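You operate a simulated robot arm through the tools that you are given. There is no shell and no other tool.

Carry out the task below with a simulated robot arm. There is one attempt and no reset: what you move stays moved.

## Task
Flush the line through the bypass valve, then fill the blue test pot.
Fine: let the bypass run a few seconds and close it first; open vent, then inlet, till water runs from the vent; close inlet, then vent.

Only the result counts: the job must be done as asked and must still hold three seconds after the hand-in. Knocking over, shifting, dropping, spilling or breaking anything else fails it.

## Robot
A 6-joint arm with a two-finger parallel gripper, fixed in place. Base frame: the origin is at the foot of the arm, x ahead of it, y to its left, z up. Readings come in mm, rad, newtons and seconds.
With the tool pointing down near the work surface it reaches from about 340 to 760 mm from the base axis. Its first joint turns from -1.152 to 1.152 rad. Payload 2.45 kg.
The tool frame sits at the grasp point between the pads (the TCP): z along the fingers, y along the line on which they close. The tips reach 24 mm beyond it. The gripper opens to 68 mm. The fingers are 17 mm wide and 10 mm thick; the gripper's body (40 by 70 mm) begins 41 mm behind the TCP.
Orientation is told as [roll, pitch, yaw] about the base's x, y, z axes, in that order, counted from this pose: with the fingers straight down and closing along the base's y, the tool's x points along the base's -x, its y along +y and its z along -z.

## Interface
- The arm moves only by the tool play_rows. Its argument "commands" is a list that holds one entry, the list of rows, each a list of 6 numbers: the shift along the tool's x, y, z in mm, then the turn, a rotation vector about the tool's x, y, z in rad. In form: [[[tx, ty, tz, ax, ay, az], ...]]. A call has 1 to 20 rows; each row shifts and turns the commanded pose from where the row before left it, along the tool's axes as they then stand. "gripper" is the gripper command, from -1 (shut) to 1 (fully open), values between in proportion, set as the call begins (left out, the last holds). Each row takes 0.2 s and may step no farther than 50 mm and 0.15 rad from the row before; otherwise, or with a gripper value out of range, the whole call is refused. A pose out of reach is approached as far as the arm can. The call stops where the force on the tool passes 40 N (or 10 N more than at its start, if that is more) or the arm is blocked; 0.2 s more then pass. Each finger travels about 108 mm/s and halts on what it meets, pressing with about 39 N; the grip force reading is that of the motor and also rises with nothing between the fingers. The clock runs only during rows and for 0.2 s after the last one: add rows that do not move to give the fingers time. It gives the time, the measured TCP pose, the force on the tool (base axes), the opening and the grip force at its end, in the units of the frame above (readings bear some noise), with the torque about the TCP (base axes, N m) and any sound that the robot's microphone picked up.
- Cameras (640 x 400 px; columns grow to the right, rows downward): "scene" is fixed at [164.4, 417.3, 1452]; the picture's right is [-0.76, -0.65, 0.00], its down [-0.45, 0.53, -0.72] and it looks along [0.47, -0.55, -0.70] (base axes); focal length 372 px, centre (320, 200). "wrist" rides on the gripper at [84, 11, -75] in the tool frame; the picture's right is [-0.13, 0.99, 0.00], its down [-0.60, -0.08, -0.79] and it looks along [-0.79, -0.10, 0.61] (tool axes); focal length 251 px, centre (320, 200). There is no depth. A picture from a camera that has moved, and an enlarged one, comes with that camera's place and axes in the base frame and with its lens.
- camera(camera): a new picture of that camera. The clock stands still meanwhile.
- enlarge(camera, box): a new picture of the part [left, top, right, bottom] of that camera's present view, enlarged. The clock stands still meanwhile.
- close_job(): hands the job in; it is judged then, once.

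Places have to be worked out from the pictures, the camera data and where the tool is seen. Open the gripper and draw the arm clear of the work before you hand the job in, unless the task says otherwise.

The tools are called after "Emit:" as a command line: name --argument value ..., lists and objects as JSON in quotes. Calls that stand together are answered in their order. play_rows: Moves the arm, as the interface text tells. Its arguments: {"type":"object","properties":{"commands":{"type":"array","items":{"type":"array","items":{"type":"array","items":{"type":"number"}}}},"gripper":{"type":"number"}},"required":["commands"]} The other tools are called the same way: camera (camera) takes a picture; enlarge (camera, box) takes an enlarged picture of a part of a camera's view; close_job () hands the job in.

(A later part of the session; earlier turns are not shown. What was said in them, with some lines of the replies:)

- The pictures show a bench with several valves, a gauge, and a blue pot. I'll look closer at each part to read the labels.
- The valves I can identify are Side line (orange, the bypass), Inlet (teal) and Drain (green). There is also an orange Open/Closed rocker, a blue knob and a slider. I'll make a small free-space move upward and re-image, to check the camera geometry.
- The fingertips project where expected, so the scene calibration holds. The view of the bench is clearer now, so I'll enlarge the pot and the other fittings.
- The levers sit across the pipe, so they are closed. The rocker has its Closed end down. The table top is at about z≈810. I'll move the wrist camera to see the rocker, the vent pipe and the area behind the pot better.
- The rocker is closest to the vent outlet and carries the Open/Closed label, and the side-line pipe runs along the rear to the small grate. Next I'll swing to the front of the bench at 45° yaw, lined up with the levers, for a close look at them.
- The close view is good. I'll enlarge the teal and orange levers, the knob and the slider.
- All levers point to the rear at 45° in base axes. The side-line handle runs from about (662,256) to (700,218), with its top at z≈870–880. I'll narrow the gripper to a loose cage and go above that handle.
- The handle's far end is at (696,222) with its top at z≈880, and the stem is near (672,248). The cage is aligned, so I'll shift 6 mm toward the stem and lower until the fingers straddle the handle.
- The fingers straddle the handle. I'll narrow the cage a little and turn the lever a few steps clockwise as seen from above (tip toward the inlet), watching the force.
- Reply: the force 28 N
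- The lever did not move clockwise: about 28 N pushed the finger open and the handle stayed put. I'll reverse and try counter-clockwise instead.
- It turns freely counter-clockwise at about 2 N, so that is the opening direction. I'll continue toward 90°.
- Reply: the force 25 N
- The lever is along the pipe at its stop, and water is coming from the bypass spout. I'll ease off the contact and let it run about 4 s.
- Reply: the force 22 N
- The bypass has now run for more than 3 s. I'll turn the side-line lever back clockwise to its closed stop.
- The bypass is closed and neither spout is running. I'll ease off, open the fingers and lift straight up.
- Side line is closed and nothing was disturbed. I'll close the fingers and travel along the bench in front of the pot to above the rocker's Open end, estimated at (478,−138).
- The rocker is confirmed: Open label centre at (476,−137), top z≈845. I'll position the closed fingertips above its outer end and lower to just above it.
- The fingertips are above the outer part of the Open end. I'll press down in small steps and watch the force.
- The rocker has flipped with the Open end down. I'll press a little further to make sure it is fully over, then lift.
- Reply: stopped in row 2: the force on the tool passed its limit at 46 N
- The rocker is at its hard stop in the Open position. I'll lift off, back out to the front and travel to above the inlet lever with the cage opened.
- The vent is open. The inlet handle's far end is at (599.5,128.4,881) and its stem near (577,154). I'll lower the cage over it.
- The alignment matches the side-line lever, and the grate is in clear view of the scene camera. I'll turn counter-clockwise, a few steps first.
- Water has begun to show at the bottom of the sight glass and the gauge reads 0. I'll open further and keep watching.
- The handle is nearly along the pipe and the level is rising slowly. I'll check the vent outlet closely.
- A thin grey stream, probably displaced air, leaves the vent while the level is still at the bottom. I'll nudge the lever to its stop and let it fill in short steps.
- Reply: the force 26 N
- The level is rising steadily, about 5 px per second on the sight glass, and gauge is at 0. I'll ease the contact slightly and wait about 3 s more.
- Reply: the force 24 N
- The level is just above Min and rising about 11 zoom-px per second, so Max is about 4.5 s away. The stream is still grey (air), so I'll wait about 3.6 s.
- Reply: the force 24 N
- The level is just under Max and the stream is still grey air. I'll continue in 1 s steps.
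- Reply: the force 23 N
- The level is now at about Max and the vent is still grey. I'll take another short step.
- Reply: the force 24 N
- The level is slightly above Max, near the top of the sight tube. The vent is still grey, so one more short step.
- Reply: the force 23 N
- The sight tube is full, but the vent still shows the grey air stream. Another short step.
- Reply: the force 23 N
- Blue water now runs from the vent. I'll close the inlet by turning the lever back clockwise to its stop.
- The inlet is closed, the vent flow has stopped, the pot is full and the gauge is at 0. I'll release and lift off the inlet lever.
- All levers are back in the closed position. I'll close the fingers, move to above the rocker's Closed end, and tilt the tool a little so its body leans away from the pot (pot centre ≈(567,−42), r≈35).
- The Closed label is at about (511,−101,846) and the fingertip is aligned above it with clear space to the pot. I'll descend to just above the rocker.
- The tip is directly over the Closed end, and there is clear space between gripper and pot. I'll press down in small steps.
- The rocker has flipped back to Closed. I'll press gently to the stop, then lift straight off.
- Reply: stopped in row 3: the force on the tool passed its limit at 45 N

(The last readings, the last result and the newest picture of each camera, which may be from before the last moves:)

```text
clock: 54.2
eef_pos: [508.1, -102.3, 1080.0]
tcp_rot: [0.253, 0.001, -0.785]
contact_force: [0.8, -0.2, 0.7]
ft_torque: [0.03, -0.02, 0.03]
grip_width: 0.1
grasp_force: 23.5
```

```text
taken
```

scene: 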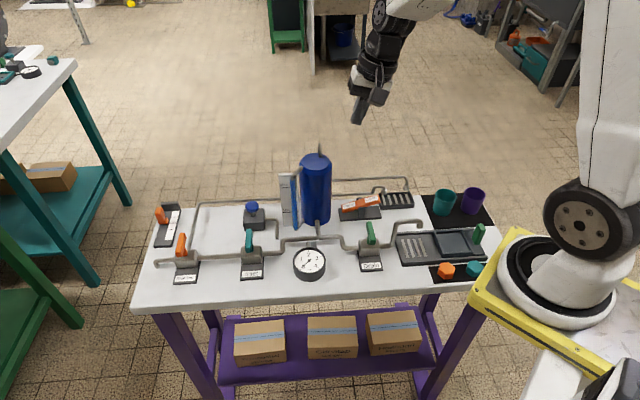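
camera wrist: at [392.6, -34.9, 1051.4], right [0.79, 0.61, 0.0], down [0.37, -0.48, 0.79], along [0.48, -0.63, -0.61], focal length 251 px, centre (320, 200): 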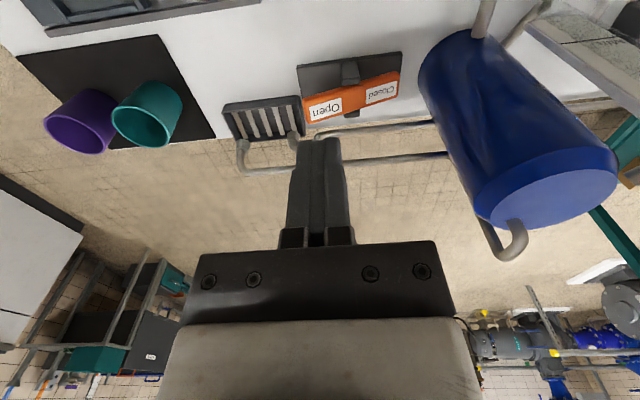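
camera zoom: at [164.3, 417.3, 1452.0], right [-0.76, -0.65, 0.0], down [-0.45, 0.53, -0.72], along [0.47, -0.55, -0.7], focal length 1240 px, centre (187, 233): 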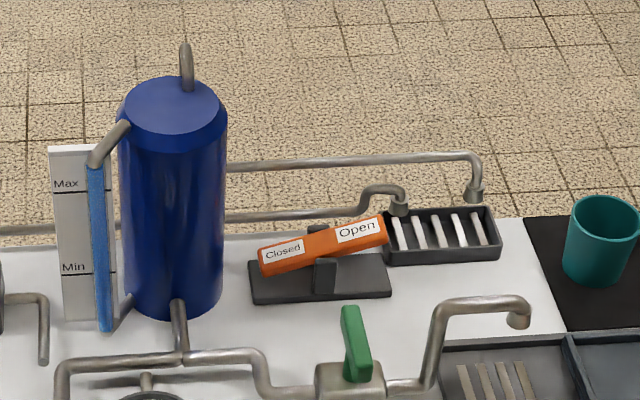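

The vent is closed, the pot is full and nothing is running. I'll draw the arm back to the front, level the tool and open the gripper.

Emit:
play_rows --commands '[[[40, 0, 0, 0, 0, 0], [40, 0, 0, 0, 0, 0], [40, 0, 0, 0, 0, 0], [40, 0, 0, 0, 0, 0], [0, 0, 0, 0.125, 0, 0], [0, 0, 0, 0.125, 0, 0], [0, 0, -40, 0, 0, 0], [0, 0, -20, 0, 0, 0], [0, 0, 0, 0, 0, 0], [0, 0, 0, 0, 0, 0]]]' --gripper 1

Emit:
enlarge --camera "scene" --box '[130, 140, 290, 290]'

Emit:
enlarge --camera "scene" --box '[270, 140, 430, 290]'

Emit:
camera --camera "scene"

```text
clock: 56.4
eef_pos: [396.5, 10.5, 1140.4]
tcp_rot: [0.005, 0.0, -0.788]
contact_force: [-0.9, 0.0, -0.6]
ft_torque: [0.02, 0.02, 0.0]
grip_width: 67.9
grasp_force: 0.0
```

```text
2.67 times, centred on (210, 215) of scene
camera zoom: at [164.3, 417.3, 1452.0], right [-0.76, -0.65, 0.0], down [-0.45, 0.53, -0.72], along [0.47, -0.55, -0.7], focal length 992 px, centre (613, 160)
```

zoom: 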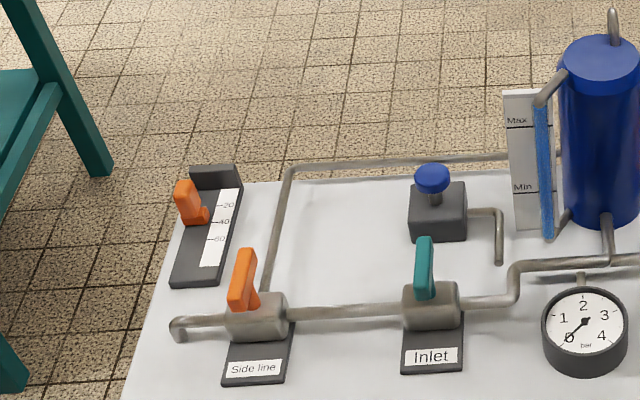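

```text
2.67 times, centred on (350, 215) of scene
camera zoom: at [164.3, 417.3, 1452.0], right [-0.76, -0.65, 0.0], down [-0.45, 0.53, -0.72], along [0.47, -0.55, -0.7], focal length 992 px, centre (240, 160)
```

zoom: 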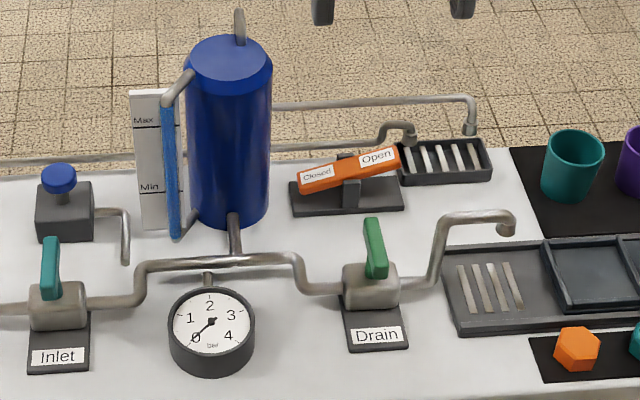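

```text
taken
```

scene: 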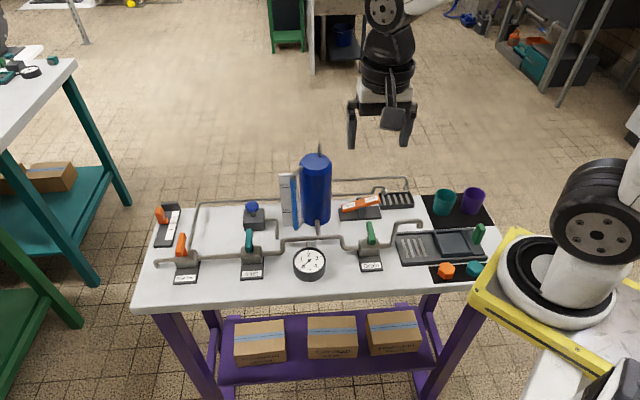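

The side line, inlet, drain and vent are all closed. The pot is full, the gauge reads 0, no water is running and nothing was displaced. The arm is clear with the gripper open, so I'm handing the job in.

Emit:
close_job

```text
The job is handed in.
```

I flushed the line and filled the blue test pot, then handed the job in. I haven't seen the judging result.

- **Flush:** I ran the bypass, labelled "Side line" on the bench, for about 4–5 seconds and closed it before touching anything else. The bypass spout stopped running.
- **Fill:** I opened the vent, then the inlet. The vent blew only air until the sight glass was full, about 11 seconds later, and then water ran from it.
- **Shut-off:** I closed the inlet first, then the vent. The flow from the vent stopped.

The vent has no name label. I took it to be the orange Open/Closed rocker beside the grate where the vent pipe ends. Water came out of the vent pipe and the gauge stayed at 0, which fits that.

In the last pictures all the valves are closed, the sight glass is full, no water is running and nothing else on the bench has moved. The arm is clear with the gripper open.
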